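You operate a simulated robot arm through the tools that you are given. There is no shell and no other tool. Be economical: measure what you need, move in short steps, check, and stop when the job is done.

The job below is to be done with a simulated two-armed robot. You get a single attempt, and the scene is never put back.

Task
Put the tag that says "Lot 62" from the top of the long table on top of the green roll and the tag labelled "Lot 92" on the label well. Take the sleeve on the top of the long table and put it away on the top of the goods bench. Put the label pack labelled "Lot 57" from the top of the long table on the shelf of the line table. Take the pasta jug on the top of the long table and put it away on the shelf of the filling bench. Shut the belt drawer. Fetch the black tray from the checker ledge and set it on the top of the packing table. Lift the towel lid open. The order is free. Set down upright: pasta jug.
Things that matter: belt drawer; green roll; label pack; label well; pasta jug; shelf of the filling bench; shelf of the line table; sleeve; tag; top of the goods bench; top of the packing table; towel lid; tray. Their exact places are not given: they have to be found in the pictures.

It is judged by the outcome, as a careful person would: the job done as asked, and still so three seconds after it is handed in. It fails if anything else is knocked over, pushed out of place, dropped, spilled or broken. Lids that push on must go on centred and level and be pressed home; caps that screw on are set level and turned clockwise until they are tight. Flat cloth is picked up by pressing the open fingertips on it (5 to 10 N) and closing them slowly along it; thin cloth reads only 2 to 8 mm in the jaws.

Robot
Two 7-joint arms with fingered hands on one trunk, on a base that drives. Base frame: it is fixed to the floor where the robot stands at the start and does not move with it; the origin is under the middle of the robot, x ahead of it, y to its left, z up; the surface under the hand at the start is at about z = 850. Units: mm, degrees, N and s.
The left shoulder is at the start at [70, 142, 1189], the right one opposite. With the tool pointing down near the work surface each hand reaches from about 400 to 800 mm from the robot's upright axis, wherever it stands, measured 20 degrees to its own side. Places, roughly: belt drawer [1500, 3600, 700]; green roll (6x6x10 cm) [100, -100, 900]; label pack [500, 750, 750]; label well (22x17 cm) [3740, -2920, 960]; pasta jug (13x8x11 cm) [700, 1200, 900]; shelf of the filling bench [-4800, 3500, 200]; shelf of the line table [1300, -2000, 400]; sleeve [750, 500, 1000]; tag [500, 0, 1000]; top of the goods bench [-4800, 6100, 700]; top of the packing table [7100, 7700, 700]; towel lid [3800, 5400, 1100]; tray [4500, 4500, 750]. Payload 3.6 kg a hand.
The tool frame of a hand sits at the grasp point between the pads (the TCP): z along the fingers, y along the line on which they close. The tips reach 25 mm beyond it. The gripper opens to 88 mm. The gripper's body begins 29 mm behind the TCP. The gripper is a hand of 5 fingers: y runs from the thumb to the fingers, the wrist lies at [-13, -97, -162] in the tool frame, and closing takes about 1.5 s.
Orientation is told as [roll, pitch, yaw] about the base's x, y, z axes, in that order, counted from this pose: with the fingers straight down and the wrist toward the robot, the tool's x, y and z point along [0, 1, 0], [1, 0, 0] and [0, 0, -1] of the base frame.

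Tools
- The arms move only by the tool send_rows. It takes "left_motion", "right_motion" or both (then of equal length, played together; a hand with none holds still); each is text: rows parted by semicolons, each of 6 numbers parted by spaces: the turn, a rotation vector about the tool's x, y, z in units of 4 degrees (1.0 is 4 degrees), then the shift along the tool's x, y, z in units of 25 mm (1.0 is 25 mm). In form: rx ry rz dx dy dz; .... A call has 1 to 20 rows; each row shifts and turns the commanded pose from where the row before left it, along the tool's axes as they then stand. "left_hand" and "right_hand" are, for a hand that has rows, the finger opening in mm, from 0 to 88, set as the call begins (left out, the last holds). A call with a number of a shift or a turn outside -1 to 1 is refused whole. Rows are played at 5 a second. More than 50 mm and 8.6 degrees between two rows, or a gripper value outside its range, and nothing of the call is played. Where a pose cannot be reached the arm comes as near as it can. A force on the tool above 40 N (or 10 N above the force at the start of the call, whichever is more), or a blocked arm, ends the call early, and 0.2 s more pass. The fingers move at their own pace (about 72 mm/s each) and stop on an object; they squeeze with about 28 N. The grip force told is the motor's: it shows also when the fingers shut on nothing. Time passes only in rows, and 0.2 s behind the last, so rows that do not move let the fingers close. The reply holds the time, the measured pose of the TCP, the force on the tool along the base axes, the opening and the grip force, in the units named above and with some noise, with the torque about the TCP (base axes, N m) and any sound that the robot's microphone picked up.
- Cameras (640 x 400 px; columns grow to the right, rows downward): "scene" is now at [117.5, 31.5, 1395.7]; the picture's right is [0.44, -0.90, 0.00], its down [-0.70, -0.34, -0.63] and it looks along [0.56, 0.28, -0.78] (base axes); focal length 214 px, centre (320, 200). "left" rides on the left gripper at [-59, -79, -105] in its tool frame; the picture's right is [-0.73, -0.32, 0.61], its down [0.62, -0.68, 0.38] and it looks along [0.29, 0.66, 0.70] (tool axes); focal length 234 px, centre (320, 200). "right" rides on the right gripper at [59, -79, -105] in its tool frame; the picture's right is [-0.73, 0.32, -0.61], its down [-0.62, -0.68, 0.38] and it looks along [-0.29, 0.66, 0.70] (tool axes); focal length 234 px, centre (320, 200).
- get_image(camera): a new picture of that camera. No time passes.
- slide_trunk(by): slides the trunk up (or, below 0, down) by that many mm; the arms and the scene camera ride with it, the base frame stays. It gives what a move gives, with no picture.
- roll_base(legs): drives the robot by 1 to 6 legs, each [ahead, left, turn to the left] in mm, mm and degrees, along the robot's own axes; the way and the turn of a leg run together, so that a leg with both is an arc; at most 1500 mm and 180 degrees a leg. The arms and the cameras ride along, it lands a little off, and it stops where it bumps. It gives what a move gives.
- set_fingers(index, middle, ring, little, thumb_bend, thumb_turn, hand): sets how far each is bent, from 0 (flat) to 100 (curled in); at 30 the hand is open as for a grip, at 70 the pads meet at the TCP. One left out holds its place. A second passes; each finger stops where it meets its share of the squeeze, and holds until it gets a number again. A gripper value or a shape takes the hand back. It gives what a move gives, with no picture; readings hold the bend of each and the force on index, middle, ring, little, thumb and palm. thumb_turn goes from beside the hand (0) to across from the fingers (100), as for a grip.
- grasp_type(shape, hand): the hand has 5 fingers and takes this shape, open, in about a second: jaw (thumb against the fingers, like two jaws); tri (thumb and two fingers); tip (a fingertip pinch); poke (one finger out to press); point (the index stretched); flat (the hand flat); cup (the hand cupped); fist (a fist). The gripper value then closes the fingers along that shape, each until it touches; the sizes above hold for jaw. It gives what a move gives, with no picture.
- pan_tilt(pan, tilt): turns the head with the scene camera to pan (to the left, within 86 degrees either way) and tilt (down, from -29 to 69), counted from straight ahead of the robot. It gives what a move gives.
- locate(camera, pixels): there is no depth. For up to 12 entries [column, row, z] of the newest picture of that camera ("zoom" is the newest enlarged one), the place [x, y] in the base frame at which the ray of that pixel passes the height z, good to about 2 mm. No time passes.
- inspect(camera, box): a new picture of the part [left, top, right, bottom] of that camera's present view, enlarged. No time passes.
- close_job(): hands the job in; it is judged then, once.

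Go step by step. Measure first, check grasps and placings, and put right what went wrong. The budget is 138 turns and 164 pictures, counting those below and the enlarged ones. Unless the task says otherwise, let go and move clear before handing in.

The tools are called after "Request:" as a command line: name --argument value ..., lists and objects as JSON in quotes. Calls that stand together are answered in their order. send_rows: Moves the arms, as the interface text tells. Its arguments: {"type":"object","properties":{"left_motion":{"type":"string"},"left_hand":{"type":"number"},"right_motion":{"type":"string"},"right_hand":{"type":"number"}},"required":[]} The other tools are called the same way: slide_trunk (by) slides the trunk up or down; grasp_type (shape, hand) gives the hand a shape; set_fingers (index, middle, ring, little, thumb_bend, thumb_turn, hand) moves the fingers one by one; roll_base (legs) drives the base; pan_tilt (pan, tilt) turns the head that bears the scene camera; get_image (camera) takes a picture; locate (camera, pixels) gives the place at which the rays of pixels pass given heights; inspect (camera, box) takes an enlarged picture of a part of a camera's view; close_job () hands the job in.

At the start:

```text
time_s: 0.0
left_tool_pos: [325.4, 377.1, 1141.1]
left_orientation: [0.0, 0.1, 0.0]
left_ft_force: [0.2, 0.6, -0.2]
left_moment: [0.02, -0.02, 0.02]
left_finger_gap: 87.8
left_finger_force: 0.2
left_shape: jaw
left_bend: [30.0, 30.0, 30.0, 30.0, 30.0, 98.0]
left_finger forces: [0.0, 0.0, 0.0, 0.0, 0.0, 0.1]
right_tool_pos: [490.5, 50.3, 1150.2]
right_orientation: [0.1, 0.0, 0.0]
right_ft_force: [-0.4, -0.6, -0.3]
right_moment: [-0.01, -0.02, -0.01]
right_finger_gap: 87.7
right_finger_force: 0.1
right_shape: jaw
right_bend: [30.0, 30.0, 30.0, 30.0, 30.0, 98.0]
right_finger forces: [0.0, 0.0, 0.0, 0.1, 0.0, 0.1]
trunk travel left (down, up): [-725.0, 215.0]
robot x, y, heading: [4.5, -0.3, -0.1]
head pan, tilt: [26.2, 51.1]
```

scene: 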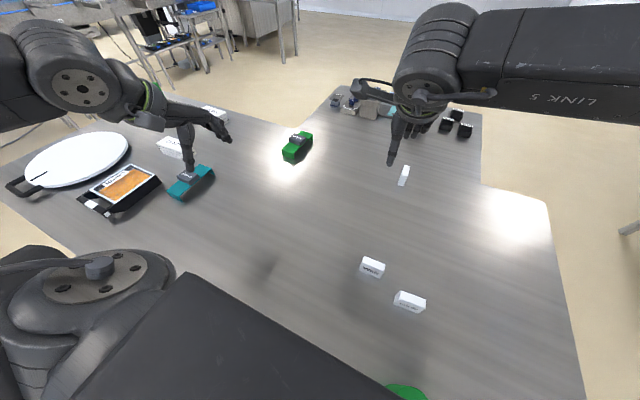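
right: 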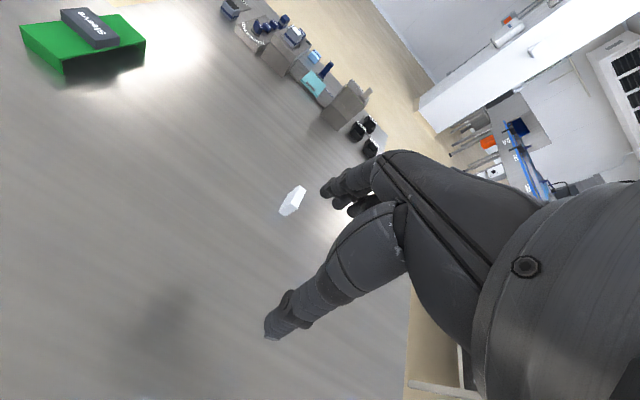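
left: 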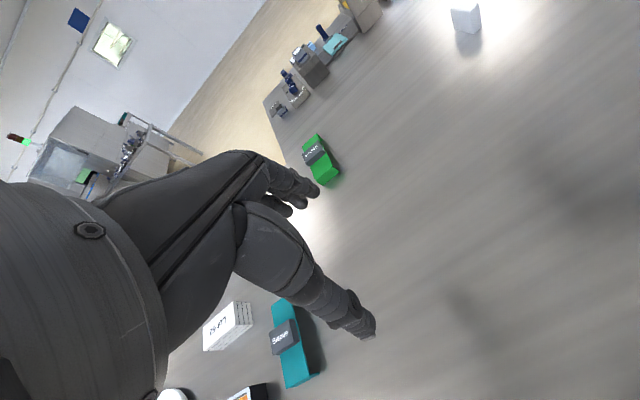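

The scene shows two white tags near (372,267) and (409,301), another at (403,175), sleeves (green and teal), and white packs at left. I enlarge these to read them.

Request:
inspect --camera "scene" --box '[340, 240, 460, 400]'

Request:
inspect --camera "scene" --box '[0, 80, 240, 230]'

Request:
inspect --camera "scene" --box '[260, 80, 500, 230]'

Request:
locate --camera "scene" --pixels '[[372, 267, 860], [409, 301, 860], [403, 175, 860], [405, 392, 860], [297, 146, 870], [190, 183, 870], [171, 147, 870], [125, 190, 860], [80, 160, 860], [585, 399, 850], [545, 200, 850], [482, 115, 850]]'

```text
2.50 times, centred on (400, 320) of scene
```

zoom: 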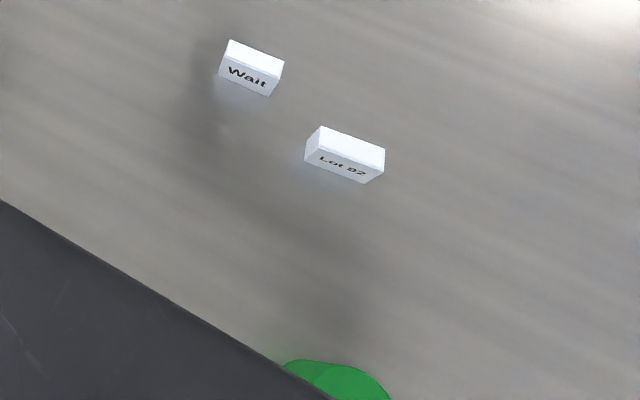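

```text
2.67 times, centred on (120, 155) of scene
```

zoom: 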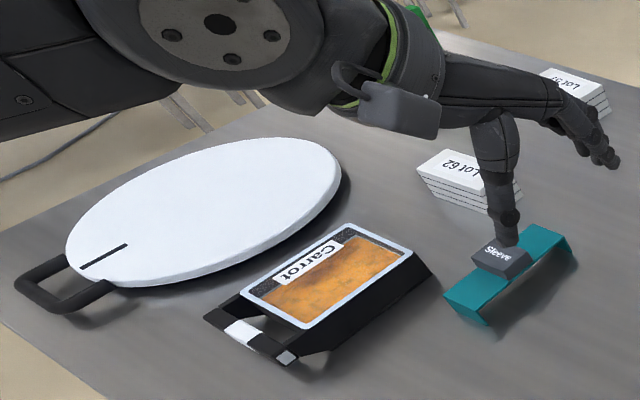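

```text
2.67 times, centred on (380, 155) of scene
```

zoom: 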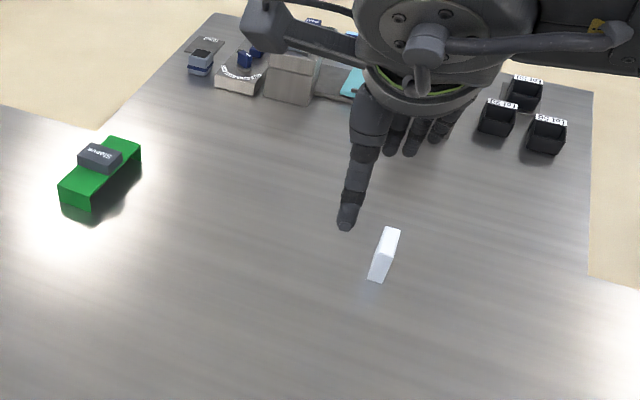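

```text
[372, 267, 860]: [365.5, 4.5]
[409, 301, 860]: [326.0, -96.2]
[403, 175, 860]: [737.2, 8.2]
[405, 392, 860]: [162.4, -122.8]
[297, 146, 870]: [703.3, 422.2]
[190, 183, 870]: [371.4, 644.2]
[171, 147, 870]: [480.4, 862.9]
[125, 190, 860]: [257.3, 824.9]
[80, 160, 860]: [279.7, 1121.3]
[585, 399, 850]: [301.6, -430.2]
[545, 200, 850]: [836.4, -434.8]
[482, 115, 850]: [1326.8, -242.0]
```

Lot 92 is at about (326,-96), a "Wait" decoy beside it; I need to read the standing tag, both sleeves, and find the jug.

Request:
inspect --camera "right" --box '[0, 0, 400, 250]'

Request:
inspect --camera "left" --box '[180, 120, 400, 400]'

Request:
pan_tilt --pan 60 --tilt 35

Request:
get_image --camera "scene"

```text
1.60 times, centred on (200, 125) of right
```

zoom: 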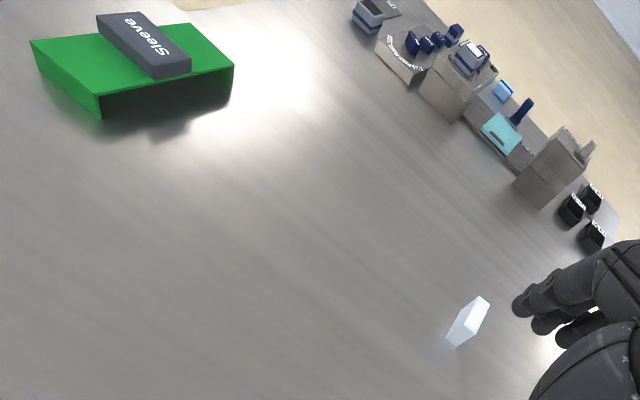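

```text
1.43 times, centred on (290, 260) of left
```

zoom: 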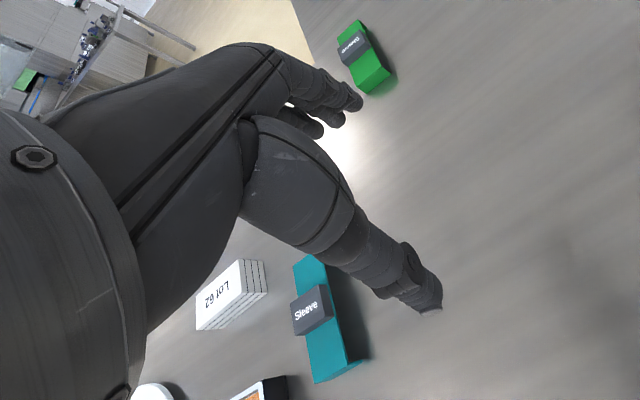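

```text
time_s: 1.0
left_tool_pos: [325.1, 376.4, 1140.3]
left_orientation: [0.0, 0.0, -0.1]
left_ft_force: [0.5, -1.2, 0.4]
left_moment: [0.01, 0.02, 0.0]
left_finger_gap: 87.3
left_finger_force: 0.0
left_shape: jaw
left_bend: [30.0, 30.0, 30.0, 30.0, 30.0, 98.0]
left_finger forces: [0.0, 0.0, 0.0, 0.0, 0.1, 0.1]
right_tool_pos: [493.2, 51.1, 1150.4]
right_orientation: [0.1, 0.0, 0.0]
right_ft_force: [0.1, 0.4, 0.0]
right_moment: [-0.02, 0.0, 0.01]
right_finger_gap: 87.7
right_finger_force: 0.1
right_shape: jaw
right_bend: [30.0, 30.0, 30.0, 30.0, 30.0, 98.0]
right_finger forces: [0.0, 0.1, 0.1, 0.0, 0.0, 0.1]
trunk travel left (down, up): [-725.0, 215.0]
robot x, y, heading: [-0.2, -1.2, -0.2]
head pan, tilt: [60.0, 35.0]
```

```text
155 pictures are left
```

scene: 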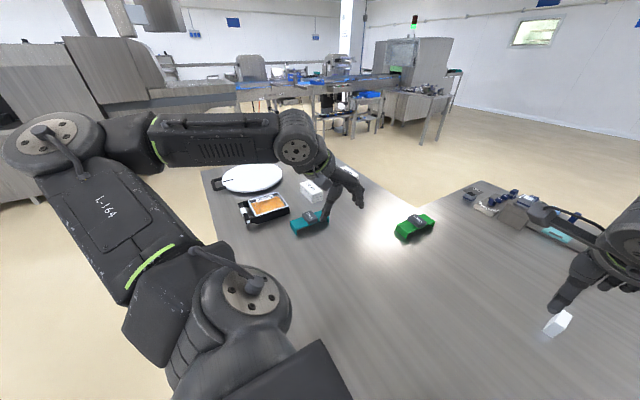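

The green sleeve (703,422) matches the rough sleeve place; the jug isn't seen yet. I zoom around the far left of the table and look round the room.

Request:
inspect --camera "scene" --box '[190, 140, 430, 260]'

Request:
inspect --camera "scene" --box '[0, 0, 480, 160]'

Request:
locate --camera "scene" --pixels '[[203, 168, 850], [340, 160, 850], [405, 200, 850], [470, 185, 850], [312, 193, 870], [350, 170, 870], [402, 238, 850], [435, 217, 850], [310, 222, 870]]'

Request:
pan_tilt --pan 0 --tilt 15

Request:
get_image --camera "scene"

Request:
pan_tilt --pan -70 --tilt 25

Request:
get_image --camera "scene"

```text
2.67 times, centred on (310, 200) of scene
```

zoom: 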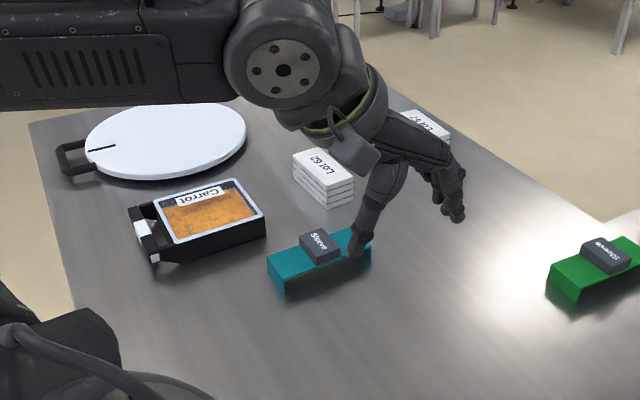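

```text
1.33 times, centred on (240, 80) of scene
```

zoom: 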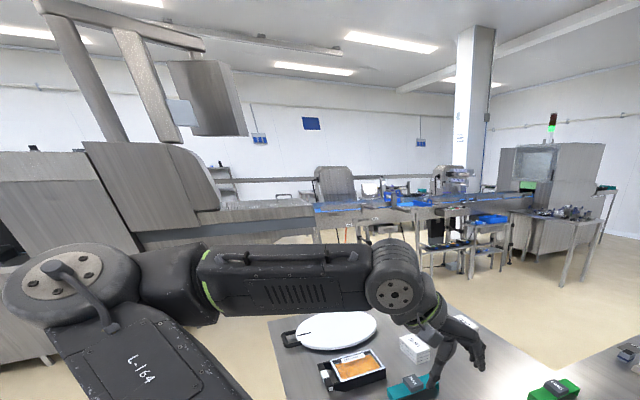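

```text
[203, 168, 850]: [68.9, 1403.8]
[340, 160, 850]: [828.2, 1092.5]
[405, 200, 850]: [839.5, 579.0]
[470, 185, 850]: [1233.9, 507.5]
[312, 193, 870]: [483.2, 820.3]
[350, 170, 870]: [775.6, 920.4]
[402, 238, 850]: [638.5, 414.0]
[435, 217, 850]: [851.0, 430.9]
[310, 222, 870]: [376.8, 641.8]
```

```text
time_s: 2.3
left_tool_pos: [325.4, 376.1, 1139.1]
left_orientation: [-0.1, 0.0, 0.0]
left_ft_force: [0.0, -1.0, 0.3]
left_moment: [-0.01, -0.01, 0.02]
left_finger_gap: 87.7
left_finger_force: 0.0
left_shape: jaw
left_bend: [30.0, 30.0, 30.0, 30.0, 30.0, 98.0]
left_finger forces: [0.0, 0.0, 0.1, 0.0, 0.0, 0.1]
right_tool_pos: [491.7, 51.4, 1149.5]
right_orientation: [0.1, 0.0, 0.1]
right_ft_force: [-0.1, 0.9, 0.8]
right_moment: [-0.02, 0.0, 0.01]
right_finger_gap: 87.7
right_finger_force: 0.2
right_shape: jaw
right_bend: [30.0, 30.0, 30.0, 30.0, 30.0, 98.0]
right_finger forces: [0.1, 0.0, 0.1, 0.0, 0.0, 0.0]
trunk travel left (down, up): [-725.0, 215.0]
robot x, y, heading: [-1.1, -2.6, -0.1]
head pan, tilt: [0.0, 15.0]
```

```text
152 pictures are left
```

scene: 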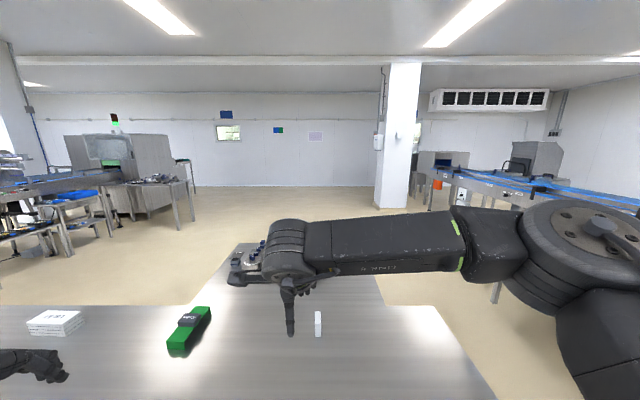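

```text
time_s: 3.7
left_tool_pos: [325.8, 376.7, 1139.8]
left_orientation: [0.1, 0.0, 0.0]
left_ft_force: [0.1, 0.3, -0.8]
left_moment: [0.02, -0.02, -0.02]
left_finger_gap: 87.6
left_finger_force: 0.0
left_shape: jaw
left_bend: [30.0, 30.0, 30.0, 30.0, 30.0, 98.0]
left_finger forces: [0.1, 0.1, 0.0, 0.0, 0.0, 0.1]
right_tool_pos: [492.4, 50.1, 1150.4]
right_orientation: [0.0, 0.0, -0.1]
right_ft_force: [0.0, -1.5, -0.2]
right_moment: [0.0, 0.03, 0.01]
right_finger_gap: 87.8
right_finger_force: 0.0
right_shape: jaw
right_bend: [30.0, 30.0, 30.0, 30.0, 30.0, 98.0]
right_finger forces: [0.1, 0.0, 0.0, 0.0, 0.0, 0.0]
trunk travel left (down, up): [-725.0, 215.0]
robot x, y, heading: [-2.3, 0.3, 0.0]
head pan, tilt: [-70.0, 25.0]
```

```text
151 pictures are left
```

scene: 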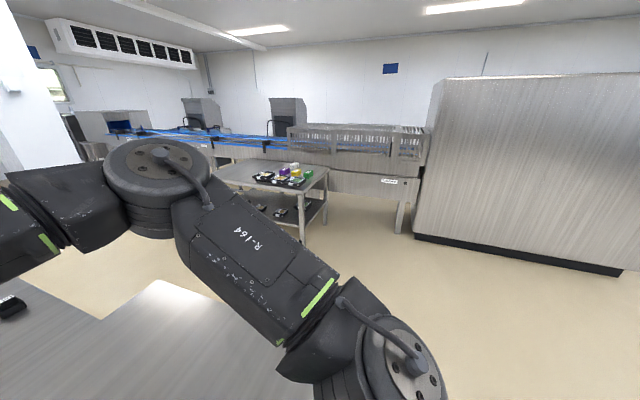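

The line table with its shelf shows at (265,180). I look down at the roll right in front of the robot and peek past the left arm.

Request:
pan_tilt --pan -20 --tilt 69

Request:
get_image --camera "scene"

Request:
slide_trunk --by 200

Request:
pan_tilt --pan 60 --tilt 45

Request:
get_image --camera "scene"

Request:
get_image --camera "left"

```text
time_s: 4.9
left_tool_pos: [326.0, 376.5, 1140.3]
left_orientation: [0.0, 0.0, 0.0]
left_ft_force: [0.4, -0.3, -0.6]
left_moment: [-0.03, 0.0, -0.04]
left_finger_gap: 87.6
left_finger_force: 0.0
left_shape: jaw
left_bend: [30.0, 30.0, 30.0, 30.0, 30.0, 98.0]
left_finger forces: [0.0, 0.0, 0.0, 0.0, 0.0, 0.0]
right_tool_pos: [493.3, 51.2, 1149.9]
right_orientation: [0.0, -0.1, 0.0]
right_ft_force: [-0.2, 0.2, 0.0]
right_moment: [-0.01, 0.0, 0.0]
right_finger_gap: 87.7
right_finger_force: 0.0
right_shape: jaw
right_bend: [30.0, 30.0, 30.0, 30.0, 30.0, 98.0]
right_finger forces: [0.0, 0.0, 0.0, 0.1, 0.1, 0.0]
trunk travel left (down, up): [-725.0, 215.0]
robot x, y, heading: [-1.7, 0.6, 0.2]
head pan, tilt: [-20.0, 68.8]
```

```text
150 pictures are left
```

scene: 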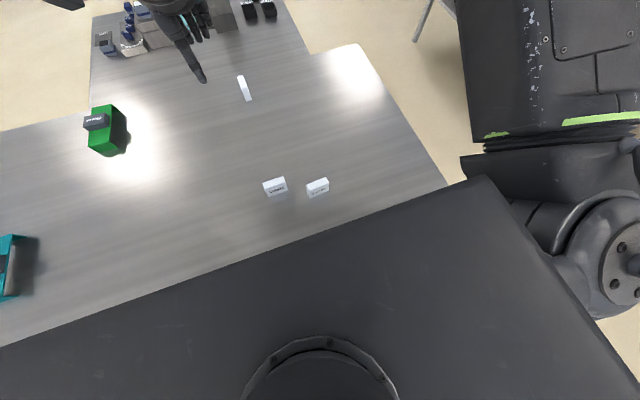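

```text
time_s: 7.0
left_tool_pos: [326.6, 375.0, 1340.2]
left_orientation: [-0.1, -0.1, 0.0]
left_ft_force: [-0.7, -0.1, 0.0]
left_moment: [-0.01, 0.04, 0.02]
left_finger_gap: 87.8
left_finger_force: 0.0
left_shape: jaw
left_bend: [30.0, 30.0, 30.0, 30.0, 30.0, 98.0]
left_finger forces: [0.0, 0.0, 0.0, 0.1, 0.0, 0.0]
right_tool_pos: [492.3, 51.4, 1349.8]
right_orientation: [-0.1, 0.0, 0.0]
right_ft_force: [-0.9, 0.0, 0.4]
right_moment: [-0.02, 0.0, 0.0]
right_finger_gap: 87.9
right_finger_force: 0.0
right_shape: jaw
right_bend: [30.0, 30.0, 30.0, 30.0, 30.0, 98.0]
right_finger forces: [0.0, 0.0, 0.1, 0.0, 0.1, 0.0]
trunk travel left (down, up): [-925.0, 15.0]
robot x, y, heading: [-0.0, -1.1, -0.3]
head pan, tilt: [-20.0, 68.8]
```

```text
time_s: 8.6
left_tool_pos: [325.7, 376.3, 1339.7]
left_orientation: [0.0, 0.0, 0.0]
left_ft_force: [0.5, -0.5, -0.5]
left_moment: [-0.02, -0.02, -0.01]
left_finger_gap: 87.6
left_finger_force: 0.1
left_shape: jaw
left_bend: [30.0, 30.0, 30.0, 30.0, 30.0, 98.0]
left_finger forces: [0.1, 0.0, 0.0, 0.1, 0.0, 0.0]
right_tool_pos: [492.7, 50.8, 1349.6]
right_orientation: [0.0, 0.0, 0.0]
right_ft_force: [-0.5, 0.3, -0.3]
right_moment: [-0.01, 0.04, -0.01]
right_finger_gap: 87.7
right_finger_force: 0.0
right_shape: jaw
right_bend: [30.0, 30.0, 30.0, 30.0, 30.0, 98.0]
right_finger forces: [0.0, 0.1, 0.0, 0.0, 0.0, 0.0]
trunk travel left (down, up): [-925.0, 15.0]
robot x, y, heading: [1.7, 3.3, 0.1]
head pan, tilt: [60.0, 45.0]
```

```text
149 pictures are left
```

scene: 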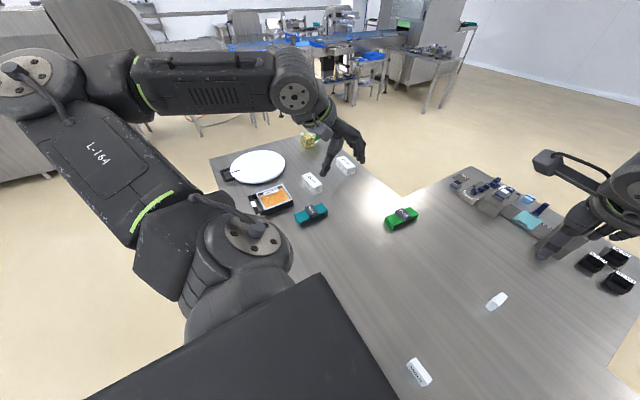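

```text
148 pictures are left
```

left: 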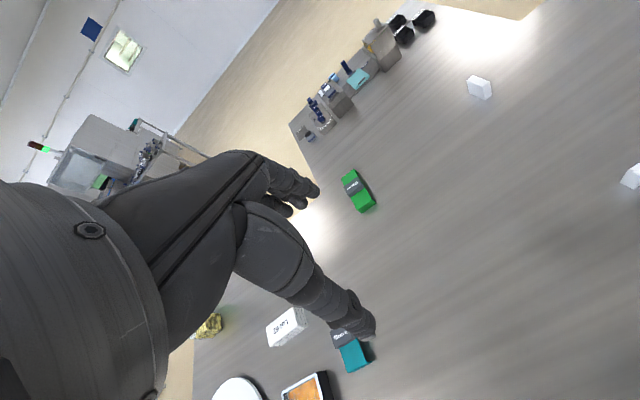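

The yellow jug with green lid is at about (308,139), Lot 57 pack at (345,164). I back off 350 mm so the near items come into reach, and look down.

Request:
roll_base --legs '[[-350, 0, 0]]'

Request:
pan_tilt --pan 0 --tilt 55

Request:
get_image --camera "scene"

Request:
get_image --camera "right"

```text
time_s: 10.8
left_tool_pos: [-16.3, 375.0, 1339.2]
left_orientation: [0.1, 0.1, -0.3]
left_ft_force: [0.4, -0.2, 0.5]
left_moment: [0.02, 0.01, -0.02]
left_finger_gap: 87.9
left_finger_force: 0.1
left_shape: jaw
left_bend: [30.0, 30.0, 30.0, 30.0, 30.0, 98.0]
left_finger forces: [0.0, 0.0, 0.1, 0.0, 0.0, 0.1]
right_tool_pos: [149.1, 50.0, 1348.7]
right_orientation: [0.0, 0.1, -0.2]
right_ft_force: [-0.3, -0.2, -0.4]
right_moment: [0.0, 0.02, -0.02]
right_finger_gap: 87.7
right_finger_force: 0.0
right_shape: jaw
right_bend: [30.0, 30.0, 30.0, 30.0, 30.0, 98.0]
right_finger forces: [0.1, 0.0, 0.0, 0.0, 0.0, 0.0]
trunk travel left (down, up): [-925.0, 15.0]
robot x, y, heading: [-347.4, -1.1, -0.3]
head pan, tilt: [60.0, 45.0]
```

```text
time_s: 12.1
left_tool_pos: [-18.5, 375.5, 1340.2]
left_orientation: [0.2, 0.0, -0.3]
left_ft_force: [-0.6, 0.4, 0.3]
left_moment: [0.0, -0.03, 0.03]
left_finger_gap: 88.0
left_finger_force: 0.1
left_shape: jaw
left_bend: [30.0, 30.0, 30.0, 30.0, 30.0, 98.0]
left_finger forces: [0.0, 0.1, 0.0, 0.1, 0.1, 0.1]
right_tool_pos: [147.0, 48.5, 1350.2]
right_orientation: [0.0, 0.0, -0.1]
right_ft_force: [-0.5, -0.2, 0.8]
right_moment: [0.02, -0.04, 0.0]
right_finger_gap: 87.6
right_finger_force: 0.1
right_shape: jaw
right_bend: [30.0, 30.0, 30.0, 30.0, 30.0, 98.0]
right_finger forces: [0.0, 0.1, 0.1, 0.0, 0.1, 0.1]
trunk travel left (down, up): [-925.0, 15.0]
robot x, y, heading: [-346.6, -1.5, -0.1]
head pan, tilt: [0.0, 55.0]
```

```text
147 pictures are left
```

scene: 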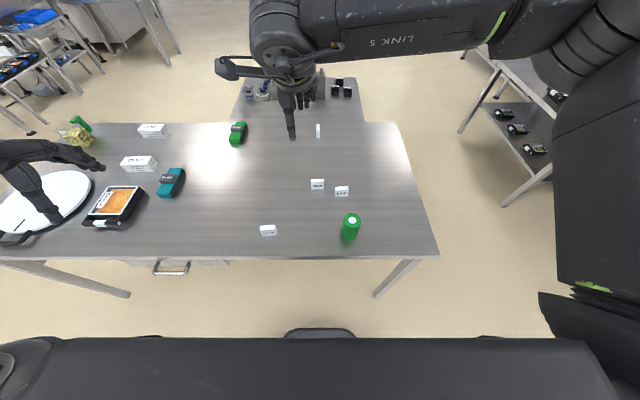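

```text
146 pictures are left
```

right: 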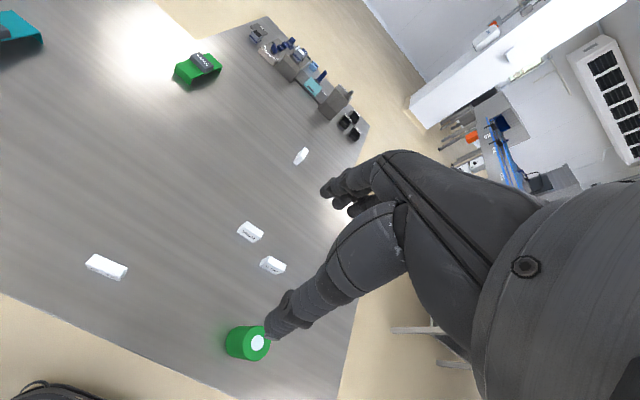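

There's another tag at (268,230), the green roll stands at (350,227), and a drawer handle shows at (172,267). I enlarge to read tags and locate everything.

Request:
inspect --camera "scene" --box '[240, 110, 400, 260]'

Request:
inspect --camera "scene" --box '[0, 110, 250, 280]'

Request:
locate --camera "scene" --pixels '[[268, 231, 870], [317, 184, 870], [342, 191, 870], [318, 130, 870], [352, 220, 950], [348, 239, 850], [238, 134, 880], [154, 130, 880], [79, 135, 900], [438, 258, 850], [0, 258, 850], [397, 122, 850]]'

Request:
inspect --camera "right" --box '[200, 120, 360, 370]'

```text
2.67 times, centred on (320, 185) of scene
```

zoom: 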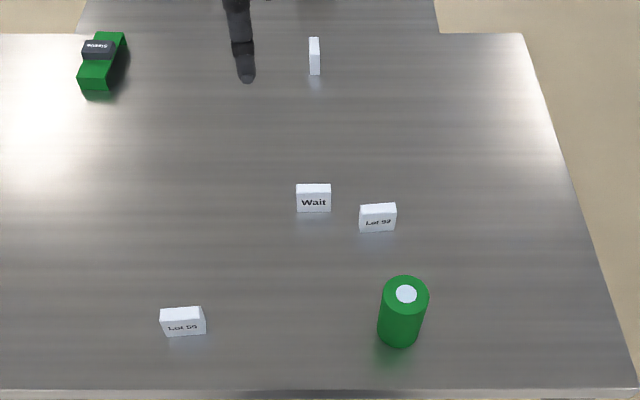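

```text
2.35 times, centred on (125, 195) of scene
```

zoom: 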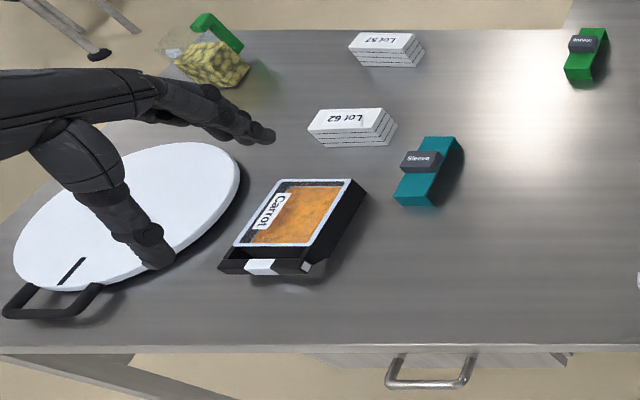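

```text
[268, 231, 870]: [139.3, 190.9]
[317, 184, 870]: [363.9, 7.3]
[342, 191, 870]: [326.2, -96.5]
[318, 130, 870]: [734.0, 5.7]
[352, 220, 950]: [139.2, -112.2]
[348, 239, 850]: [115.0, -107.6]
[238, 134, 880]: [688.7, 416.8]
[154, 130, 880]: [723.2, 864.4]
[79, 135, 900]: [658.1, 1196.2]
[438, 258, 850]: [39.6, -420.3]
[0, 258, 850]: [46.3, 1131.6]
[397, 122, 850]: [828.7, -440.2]
```

```text
1.60 times, centred on (280, 245) of right
```

zoom: 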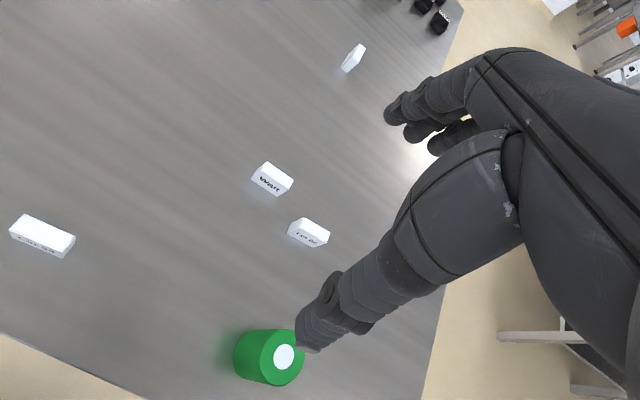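

I zoom hard on the three candidate tags to read the digits.

Request:
inspect --camera "scene" --box '[252, 220, 284, 240]'

Request:
inspect --camera "scene" --box '[326, 181, 358, 201]'

Request:
inspect --camera "scene" --box '[302, 118, 334, 138]'

Request:
inspect --camera "scene" --box '[134, 118, 182, 148]'

Request:
inspect --camera "right" --box '[280, 140, 328, 170]'

```text
16.00 times, centred on (268, 230) of scene
```

zoom: 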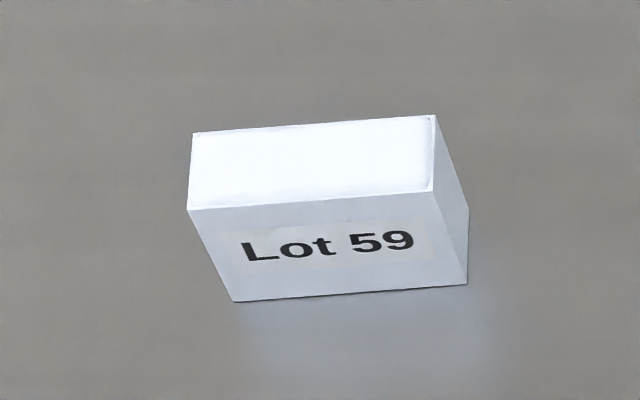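

```text
16.00 times, centred on (342, 191) of scene
```

zoom: 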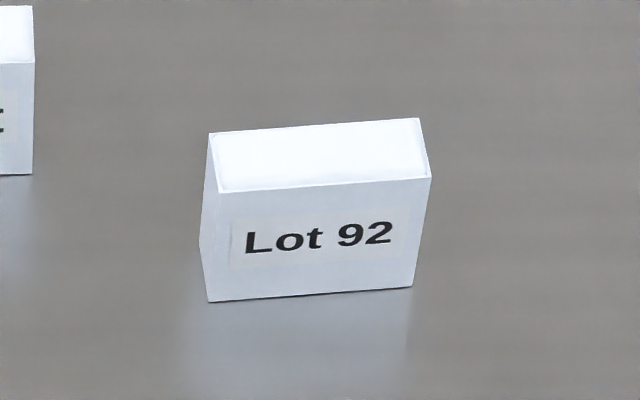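

```text
16.00 times, centred on (318, 128) of scene
```

zoom: 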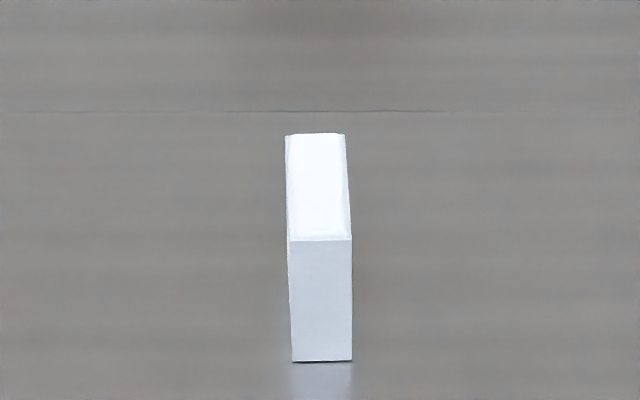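

```text
13.33 times, centred on (158, 133) of scene
```

zoom: 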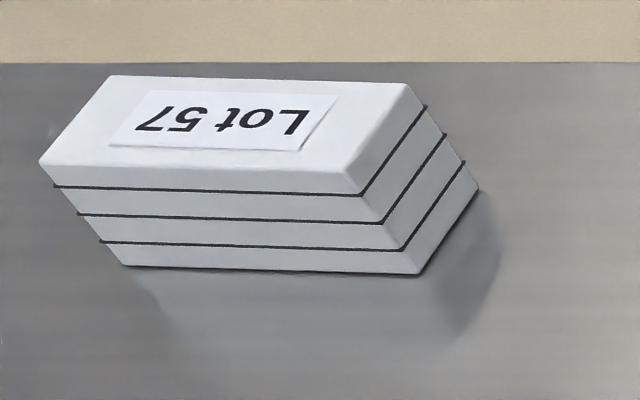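

```text
13.33 times, centred on (304, 155) of right
```

zoom: 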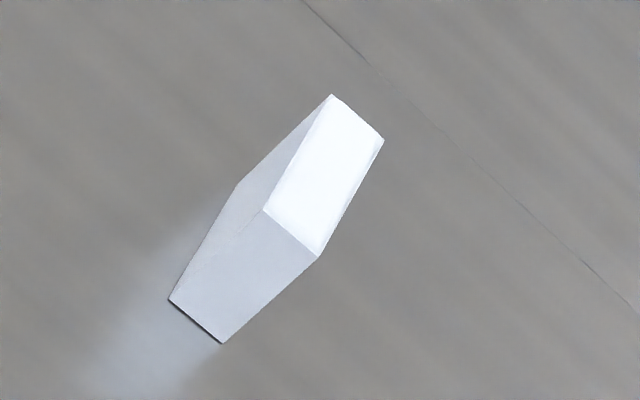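

Lot 92 and Lot 57 are confirmed; (139,191) is Lot 59, so the edge-on tag at (734,6) must be read from its right side. I slide the base right 450 mm and look.

Request:
roll_base --legs '[[100, -500, 0]]'

Request:
pan_tilt --pan 25 --tilt 45

Request:
get_image --camera "scene"

```text
time_s: 15.1
left_tool_pos: [78.0, -118.2, 1340.4]
left_orientation: [0.0, 0.0, -0.6]
left_ft_force: [0.2, 0.2, -0.3]
left_moment: [0.03, 0.01, 0.0]
left_finger_gap: 87.8
left_finger_force: 0.0
left_shape: jaw
left_bend: [30.0, 30.0, 30.0, 30.0, 30.0, 98.0]
left_finger forces: [0.0, 0.1, 0.1, 0.0, 0.1, 0.1]
right_tool_pos: [241.6, -446.1, 1349.8]
right_orientation: [-0.1, 0.0, -0.5]
right_ft_force: [-0.5, 0.6, -0.7]
right_moment: [-0.05, 0.03, -0.01]
right_finger_gap: 87.9
right_finger_force: 0.1
right_shape: jaw
right_bend: [30.0, 30.0, 30.0, 30.0, 30.0, 98.0]
right_finger forces: [0.0, 0.0, 0.0, 0.0, 0.0, 0.1]
trunk travel left (down, up): [-925.0, 15.0]
robot x, y, heading: [-249.8, -493.8, -0.6]
head pan, tilt: [0.0, 55.0]
```

```text
time_s: 16.0
left_tool_pos: [77.4, -121.5, 1340.7]
left_orientation: [0.0, -0.1, -0.6]
left_ft_force: [0.3, 0.9, -0.4]
left_moment: [0.0, -0.01, 0.0]
left_finger_gap: 87.5
left_finger_force: 0.1
left_shape: jaw
left_bend: [30.0, 30.0, 30.0, 30.0, 30.0, 98.0]
left_finger forces: [0.0, 0.0, 0.0, 0.0, 0.0, 0.0]
right_tool_pos: [242.3, -448.3, 1349.6]
right_orientation: [0.1, 0.1, -0.4]
right_ft_force: [0.2, 0.0, -0.8]
right_moment: [0.0, 0.0, 0.0]
right_finger_gap: 87.8
right_finger_force: 0.1
right_shape: jaw
right_bend: [30.0, 30.0, 30.0, 30.0, 30.0, 98.0]
right_finger forces: [0.0, 0.0, 0.0, 0.1, 0.1, 0.0]
trunk travel left (down, up): [-925.0, 15.0]
robot x, y, heading: [-253.6, -494.8, -0.4]
head pan, tilt: [25.0, 45.0]
```

```text
137 pictures are left
```

scene: 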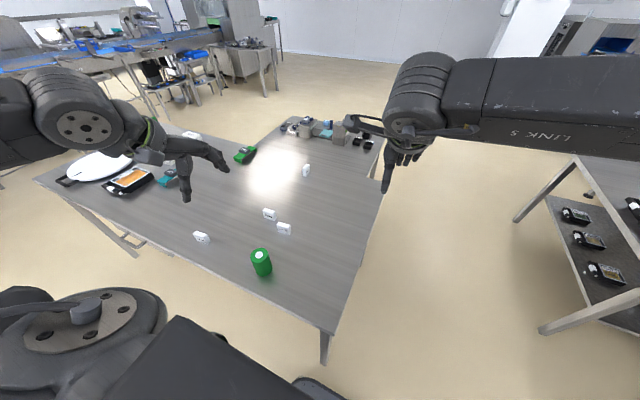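

Request:
inspect --camera "scene" --box '[290, 160, 322, 180]'

Request:
locate --camera "zoom" --pixels '[[320, 200, 870]]'

Request:
inspect --camera "scene" --box '[260, 108, 390, 158]'

```text
16.00 times, centred on (306, 170) of scene
```

zoom: 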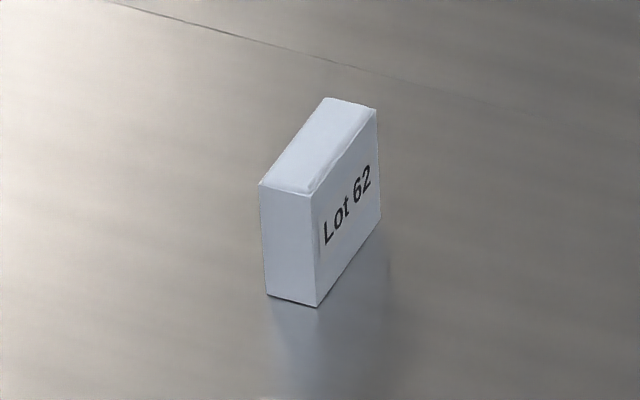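

```text
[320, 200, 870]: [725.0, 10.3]
```

```text
4.92 times, centred on (325, 133) of scene
```

zoom: 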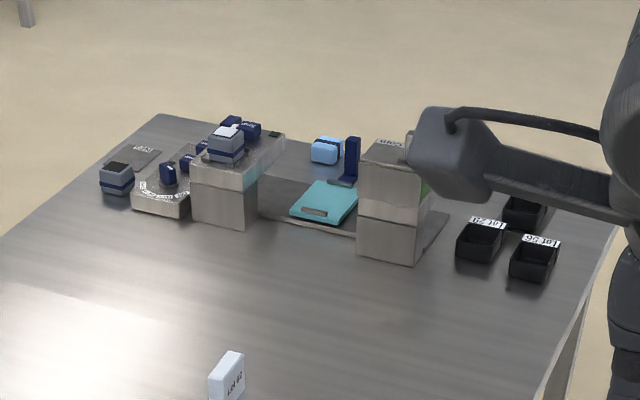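

The tag reads Lot 62. I measure its footprint/height, and bring the robot to where the right hand reaches it.

Request:
inspect --camera "scene" --box '[290, 160, 322, 180]'

Request:
locate --camera "zoom" --pixels '[[267, 295, 850], [317, 307, 850], [381, 220, 850], [258, 184, 880], [258, 184, 885], [258, 184, 890], [323, 97, 885]]'

Request:
roll_base --legs '[[310, 300, 0]]'

```text
16.00 times, centred on (306, 170) of scene
```

zoom: 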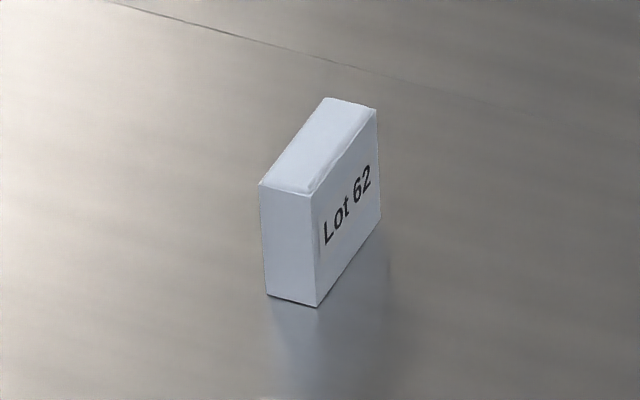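

```text
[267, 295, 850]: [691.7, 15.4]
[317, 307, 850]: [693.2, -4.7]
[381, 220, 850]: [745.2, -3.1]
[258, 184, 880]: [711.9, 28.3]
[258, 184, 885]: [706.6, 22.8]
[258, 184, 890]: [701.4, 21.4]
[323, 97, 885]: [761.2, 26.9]
```

```text
time_s: 17.4
left_tool_pos: [157.1, -77.1, 1338.3]
left_orientation: [-0.1, 0.3, -3.9]
left_ft_force: [0.5, -0.2, -0.7]
left_moment: [-0.05, 0.06, -0.01]
left_finger_gap: 87.8
left_finger_force: 0.0
left_shape: jaw
left_bend: [30.0, 30.0, 30.0, 30.0, 30.0, 98.0]
left_finger forces: [0.0, 0.0, 0.1, 0.0, 0.0, 0.0]
right_tool_pos: [303.4, -411.6, 1347.3]
right_orientation: [-0.1, 0.3, -3.8]
right_ft_force: [0.8, 0.1, -0.2]
right_moment: [0.0, 0.04, 0.01]
right_finger_gap: 87.7
right_finger_force: 0.1
right_shape: jaw
right_bend: [30.0, 30.0, 30.0, 30.0, 30.0, 98.0]
right_finger forces: [0.0, 0.0, 0.0, 0.0, 0.0, 0.0]
trunk travel left (down, up): [-925.0, 15.0]
robot x, y, heading: [-199.2, -432.1, -3.9]
head pan, tilt: [25.0, 45.0]
stopped in leg 1: the robot was blocked; the commanded pose is now the measured one
```

The robot bumped (likely the table's front leg at the right corner) at (-199,-432). I back off, straighten, and check nothing moved.

Request:
roll_base --legs '[[-120, 0, 0], [0, 0, 3.9]]'

Request:
pan_tilt --pan 10 --tilt 60

Request:
get_image --camera "scene"

```text
time_s: 19.0
left_tool_pos: [9.0, -49.4, 1340.6]
left_orientation: [0.1, 0.1, 0.1]
left_ft_force: [0.5, -0.3, 0.0]
left_moment: [0.0, 0.04, -0.03]
left_finger_gap: 87.9
left_finger_force: 0.0
left_shape: jaw
left_bend: [30.0, 30.0, 30.0, 30.0, 30.0, 98.0]
left_finger forces: [0.0, 0.0, 0.0, 0.1, 0.0, 0.1]
right_tool_pos: [177.0, -373.8, 1349.7]
right_orientation: [0.0, 0.1, 0.2]
right_ft_force: [0.5, 0.5, 0.2]
right_moment: [-0.02, 0.0, -0.03]
right_finger_gap: 87.8
right_finger_force: 0.0
right_shape: jaw
right_bend: [30.0, 30.0, 30.0, 30.0, 30.0, 98.0]
right_finger forces: [0.0, 0.0, 0.0, 0.0, 0.0, 0.1]
trunk travel left (down, up): [-925.0, 15.0]
robot x, y, heading: [-319.3, -420.0, 0.2]
head pan, tilt: [25.0, 45.0]
```

```text
time_s: 19.8
left_tool_pos: [7.8, -47.8, 1340.3]
left_orientation: [0.0, 0.0, 0.1]
left_ft_force: [0.5, -0.1, 0.1]
left_moment: [0.0, 0.03, 0.02]
left_finger_gap: 87.9
left_finger_force: 0.0
left_shape: jaw
left_bend: [30.0, 30.0, 30.0, 30.0, 30.0, 98.0]
left_finger forces: [0.0, 0.0, 0.0, 0.0, 0.0, 0.0]
right_tool_pos: [177.8, -373.6, 1348.7]
right_orientation: [0.0, 0.0, 0.1]
right_ft_force: [0.3, -0.4, 0.4]
right_moment: [0.01, 0.05, -0.01]
right_finger_gap: 87.9
right_finger_force: 0.0
right_shape: jaw
right_bend: [30.0, 30.0, 30.0, 30.0, 30.0, 98.0]
right_finger forces: [0.0, 0.1, 0.0, 0.0, 0.1, 0.0]
trunk travel left (down, up): [-925.0, 15.0]
robot x, y, heading: [-319.1, -423.9, 0.0]
head pan, tilt: [10.0, 60.0]
```

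```text
133 pictures are left
```

scene: 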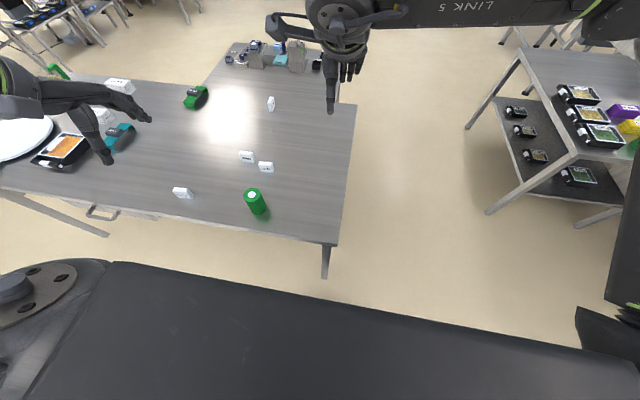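

Nothing was disturbed; the corner leg sits near (50,-400). I go back left to y≈50 and then ahead to x≈0, and lower the trunk.

Request:
roll_base --legs '[[0, 460, 0], [315, 0, 0]]'

Request:
slide_trunk --by -200

Request:
pan_tilt --pan 0 --tilt 50

Request:
get_image --camera "scene"

```text
time_s: 24.2
left_tool_pos: [319.4, 407.1, 1341.9]
left_orientation: [0.0, -0.2, 0.5]
left_ft_force: [-0.6, 0.0, 0.2]
left_moment: [-0.02, 0.0, 0.02]
left_finger_gap: 87.9
left_finger_force: 0.0
left_shape: jaw
left_bend: [30.0, 30.0, 30.0, 30.0, 30.0, 98.0]
left_finger forces: [0.0, 0.0, 0.0, 0.1, 0.0, 0.1]
right_tool_pos: [490.0, 81.0, 1351.7]
right_orientation: [0.0, -0.1, 0.8]
right_ft_force: [0.6, 0.1, -0.5]
right_moment: [-0.01, -0.02, 0.0]
right_finger_gap: 87.7
right_finger_force: 0.1
right_shape: jaw
right_bend: [30.0, 30.0, 30.0, 30.0, 30.0, 98.0]
right_finger forces: [0.0, 0.1, 0.1, 0.0, 0.0, 0.1]
trunk travel left (down, up): [-925.0, 15.0]
robot x, y, heading: [-1.0, 24.4, 0.8]
head pan, tilt: [10.0, 60.0]
```

```text
time_s: 26.4
left_tool_pos: [321.9, 405.4, 1140.9]
left_orientation: [0.0, 0.0, 0.7]
left_ft_force: [-0.1, 0.8, 0.6]
left_moment: [0.0, -0.01, -0.01]
left_finger_gap: 88.0
left_finger_force: 0.0
left_shape: jaw
left_bend: [30.0, 30.0, 30.0, 30.0, 30.0, 98.0]
left_finger forces: [0.0, 0.0, 0.0, 0.1, 0.0, 0.0]
right_tool_pos: [493.6, 82.2, 1149.0]
right_orientation: [0.0, -0.1, 0.6]
right_ft_force: [-0.8, 0.2, -0.6]
right_moment: [0.03, 0.02, 0.02]
right_finger_gap: 87.8
right_finger_force: 0.1
right_shape: jaw
right_bend: [30.0, 30.0, 30.0, 30.0, 30.0, 98.0]
right_finger forces: [0.1, 0.0, 0.0, 0.0, 0.0, 0.0]
trunk travel left (down, up): [-725.0, 215.0]
robot x, y, heading: [-0.9, 25.3, 0.8]
head pan, tilt: [10.0, 60.0]
```

```text
time_s: 27.1
left_tool_pos: [322.2, 406.1, 1140.6]
left_orientation: [0.0, 0.0, 0.6]
left_ft_force: [0.3, -0.1, -0.8]
left_moment: [0.0, 0.01, 0.01]
left_finger_gap: 88.0
left_finger_force: 0.1
left_shape: jaw
left_bend: [30.0, 30.0, 30.0, 30.0, 30.0, 98.0]
left_finger forces: [0.1, 0.0, 0.0, 0.0, 0.1, 0.0]
right_tool_pos: [492.9, 82.4, 1149.4]
right_orientation: [0.1, -0.1, 0.7]
right_ft_force: [0.3, -0.2, 0.5]
right_moment: [-0.01, -0.01, 0.01]
right_finger_gap: 87.6
right_finger_force: 0.1
right_shape: jaw
right_bend: [30.0, 30.0, 30.0, 30.0, 30.0, 98.0]
right_finger forces: [0.0, 0.1, 0.1, 0.0, 0.1, 0.0]
trunk travel left (down, up): [-725.0, 215.0]
robot x, y, heading: [0.0, 23.9, 0.7]
head pan, tilt: [0.0, 50.0]
```

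```text
132 pictures are left
```

scene: 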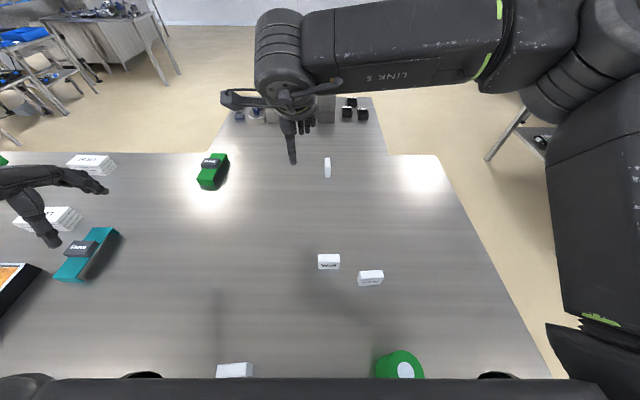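

I zoom in on the tag to fix its footprint from here.

Request:
inspect --camera "scene" --box '[311, 155, 343, 175]'

Request:
inspect --camera "scene" --box '[311, 158, 343, 178]'

```text
16.00 times, centred on (327, 165) of scene
```

zoom: 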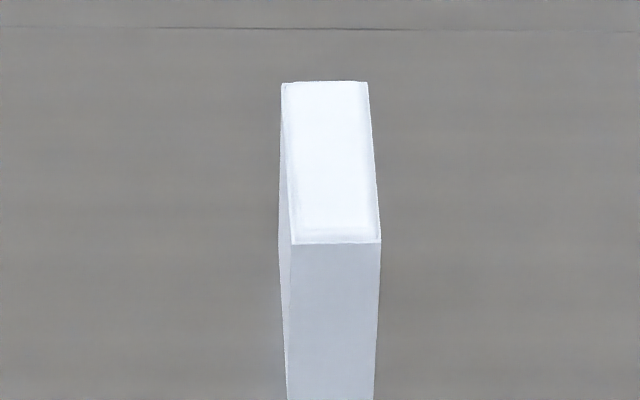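

```text
16.00 times, centred on (327, 168) of scene
```

zoom: 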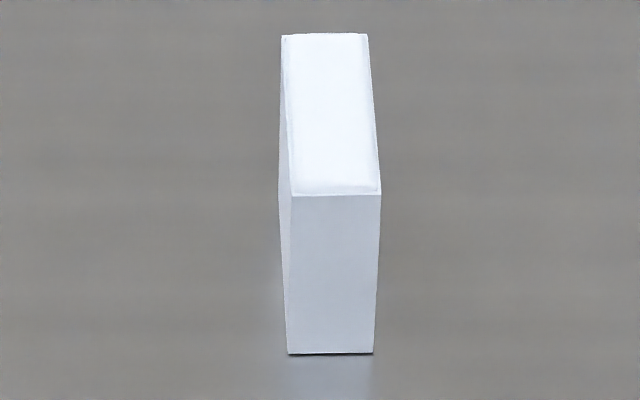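

Request:
locate --camera "zoom" --pixels '[[288, 353, 850], [373, 353, 850], [291, 195, 880], [381, 195, 885], [381, 195, 890], [381, 195, 895], [368, 34, 890], [282, 34, 890]]'

```text
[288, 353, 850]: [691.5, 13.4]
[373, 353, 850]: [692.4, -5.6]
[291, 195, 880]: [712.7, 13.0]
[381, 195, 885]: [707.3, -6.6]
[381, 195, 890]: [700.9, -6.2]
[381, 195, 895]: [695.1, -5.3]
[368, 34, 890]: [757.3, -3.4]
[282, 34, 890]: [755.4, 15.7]
```

The tag's footprint centre is (720,5), 20 mm thick, 57 long, top about 897. I turn the right hand 80° in yaw while descending to ~974.

Request:
send_rows --right_motion "0 0 -1 0 0 0.35; 0 0 -1 0 0 0.35; 0 0 -1 0 0 0.35; 0 0 -1 0 0 0.35; 0 0 -1 0 0 0.35; 0 0 -1 0 0 0.35; 0 0 -1 0 0 0.35; 0 0 -1 0 0 0.35; 0 0 -1 0 0 0.35; 0 0 -1 0 0 0.35; 0 0 -1 0 0 0.35; 0 0 -1 0 0 0.35; 0 0 -1 0 0 0.35; 0 0 -1 0 0 0.35; 0 0 -1 0 0 0.35; 0 0 -1 0 0 0.35; 0 0 -1 0 0 0.35; 0 0 -1 0 0 0.35; 0 0 -1 0 0 0.35; 0 0 -1 0 0 0.35" --right_hand 60

```text
time_s: 31.3
left_tool_pos: [322.1, 406.7, 1141.9]
left_orientation: [0.0, 0.1, 0.7]
left_ft_force: [0.0, 0.8, 0.4]
left_moment: [0.0, 0.01, -0.03]
left_finger_gap: 87.6
left_finger_force: 0.0
left_shape: jaw
left_bend: [30.0, 30.0, 30.0, 30.0, 30.0, 98.0]
left_finger forces: [0.0, 0.0, 0.0, 0.0, 0.1, 0.0]
right_tool_pos: [491.9, 82.7, 999.9]
right_orientation: [0.0, 0.0, 68.7]
right_ft_force: [0.0, 0.4, 1.0]
right_moment: [0.0, 0.01, 0.0]
right_finger_gap: 60.2
right_finger_force: 0.1
right_shape: jaw
right_bend: [28.0, 37.0, 34.0, 35.0, 59.0, 99.0]
right_finger forces: [0.0, 0.0, 0.0, 0.1, 0.0, 0.1]
right hand out of reach, approached as far as the arm can: row 18, 19, 20
trunk travel left (down, up): [-725.0, 215.0]
robot x, y, heading: [-0.3, 25.5, 0.7]
head pan, tilt: [0.0, 50.0]
```

The wrist limits at yaw 69°. I turn the base 22° left instead, which also puts the tag on the right arm's natural side.

Request:
roll_base --legs '[[0, 0, 22]]'

```text
time_s: 32.9
left_tool_pos: [160.7, 496.2, 1141.1]
left_orientation: [0.0, 0.0, 22.2]
left_ft_force: [-0.1, 0.0, -0.1]
left_moment: [0.02, 0.05, -0.01]
left_finger_gap: 87.9
left_finger_force: 0.1
left_shape: jaw
left_bend: [30.0, 30.0, 30.0, 30.0, 30.0, 98.0]
left_finger forces: [0.0, 0.1, 0.0, 0.0, 0.0, 0.1]
right_tool_pos: [438.1, 258.3, 1000.6]
right_orientation: [0.0, 0.0, 90.1]
right_ft_force: [0.8, -0.8, 0.0]
right_moment: [0.04, 0.02, -0.01]
right_finger_gap: 60.0
right_finger_force: 0.0
right_shape: jaw
right_bend: [28.0, 37.0, 34.0, 35.0, 59.0, 99.0]
right_finger forces: [0.1, 0.0, 0.0, 0.0, 0.0, 0.0]
trunk travel left (down, up): [-725.0, 215.0]
robot x, y, heading: [0.6, 24.5, 22.2]
head pan, tilt: [0.0, 50.0]
```

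Yaw is 90 now. I shift over the tag at height 1000.

Request:
send_rows --right_motion "0 0 0 -0.94 -0.84 0; 0 0 0 -0.94 -0.84 0; 0 0 0 -0.94 -0.84 0; 0 0 0 -0.94 -0.84 0; 0 0 0 -0.94 -0.84 0; 0 0 0 -0.94 -0.84 0; 0 0 0 -0.94 -0.84 0; 0 0 0 -0.94 -0.84 0; 0 0 0 -0.94 -0.84 0; 0 0 0 -0.94 -0.84 0; 0 0 0 -0.94 -0.84 0; 0 0 0 -0.94 -0.84 0"

Request:
get_image --camera "right"

```text
time_s: 35.5
left_tool_pos: [160.8, 497.7, 1140.6]
left_orientation: [0.1, 0.1, 22.1]
left_ft_force: [-0.9, 0.0, 0.4]
left_moment: [-0.03, 0.02, 0.05]
left_finger_gap: 87.7
left_finger_force: 0.0
left_shape: jaw
left_bend: [30.0, 30.0, 30.0, 30.0, 30.0, 98.0]
left_finger forces: [0.0, 0.0, 0.0, 0.1, 0.0, 0.0]
right_tool_pos: [438.8, 260.4, 999.6]
right_orientation: [0.0, 0.0, 90.0]
right_ft_force: [-0.1, 0.0, -0.1]
right_moment: [0.01, 0.0, -0.01]
right_finger_gap: 60.1
right_finger_force: 0.0
right_shape: jaw
right_bend: [28.0, 37.0, 34.0, 35.0, 59.0, 99.0]
right_finger forces: [0.0, 0.1, 0.1, 0.0, 0.0, 0.0]
right hand out of reach, approached as far as the arm can: row 1, 2, 3, 4, 5, 6, 7, 8, 9, 10, 11, 12
trunk travel left (down, up): [-725.0, 215.0]
robot x, y, heading: [1.5, 26.2, 22.5]
head pan, tilt: [0.0, 50.0]
```

```text
129 pictures are left
```

right: 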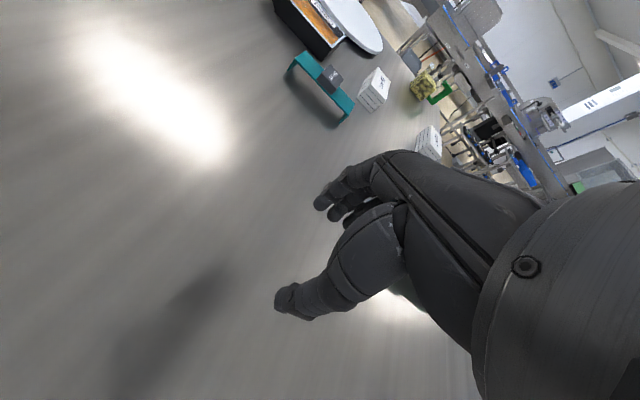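

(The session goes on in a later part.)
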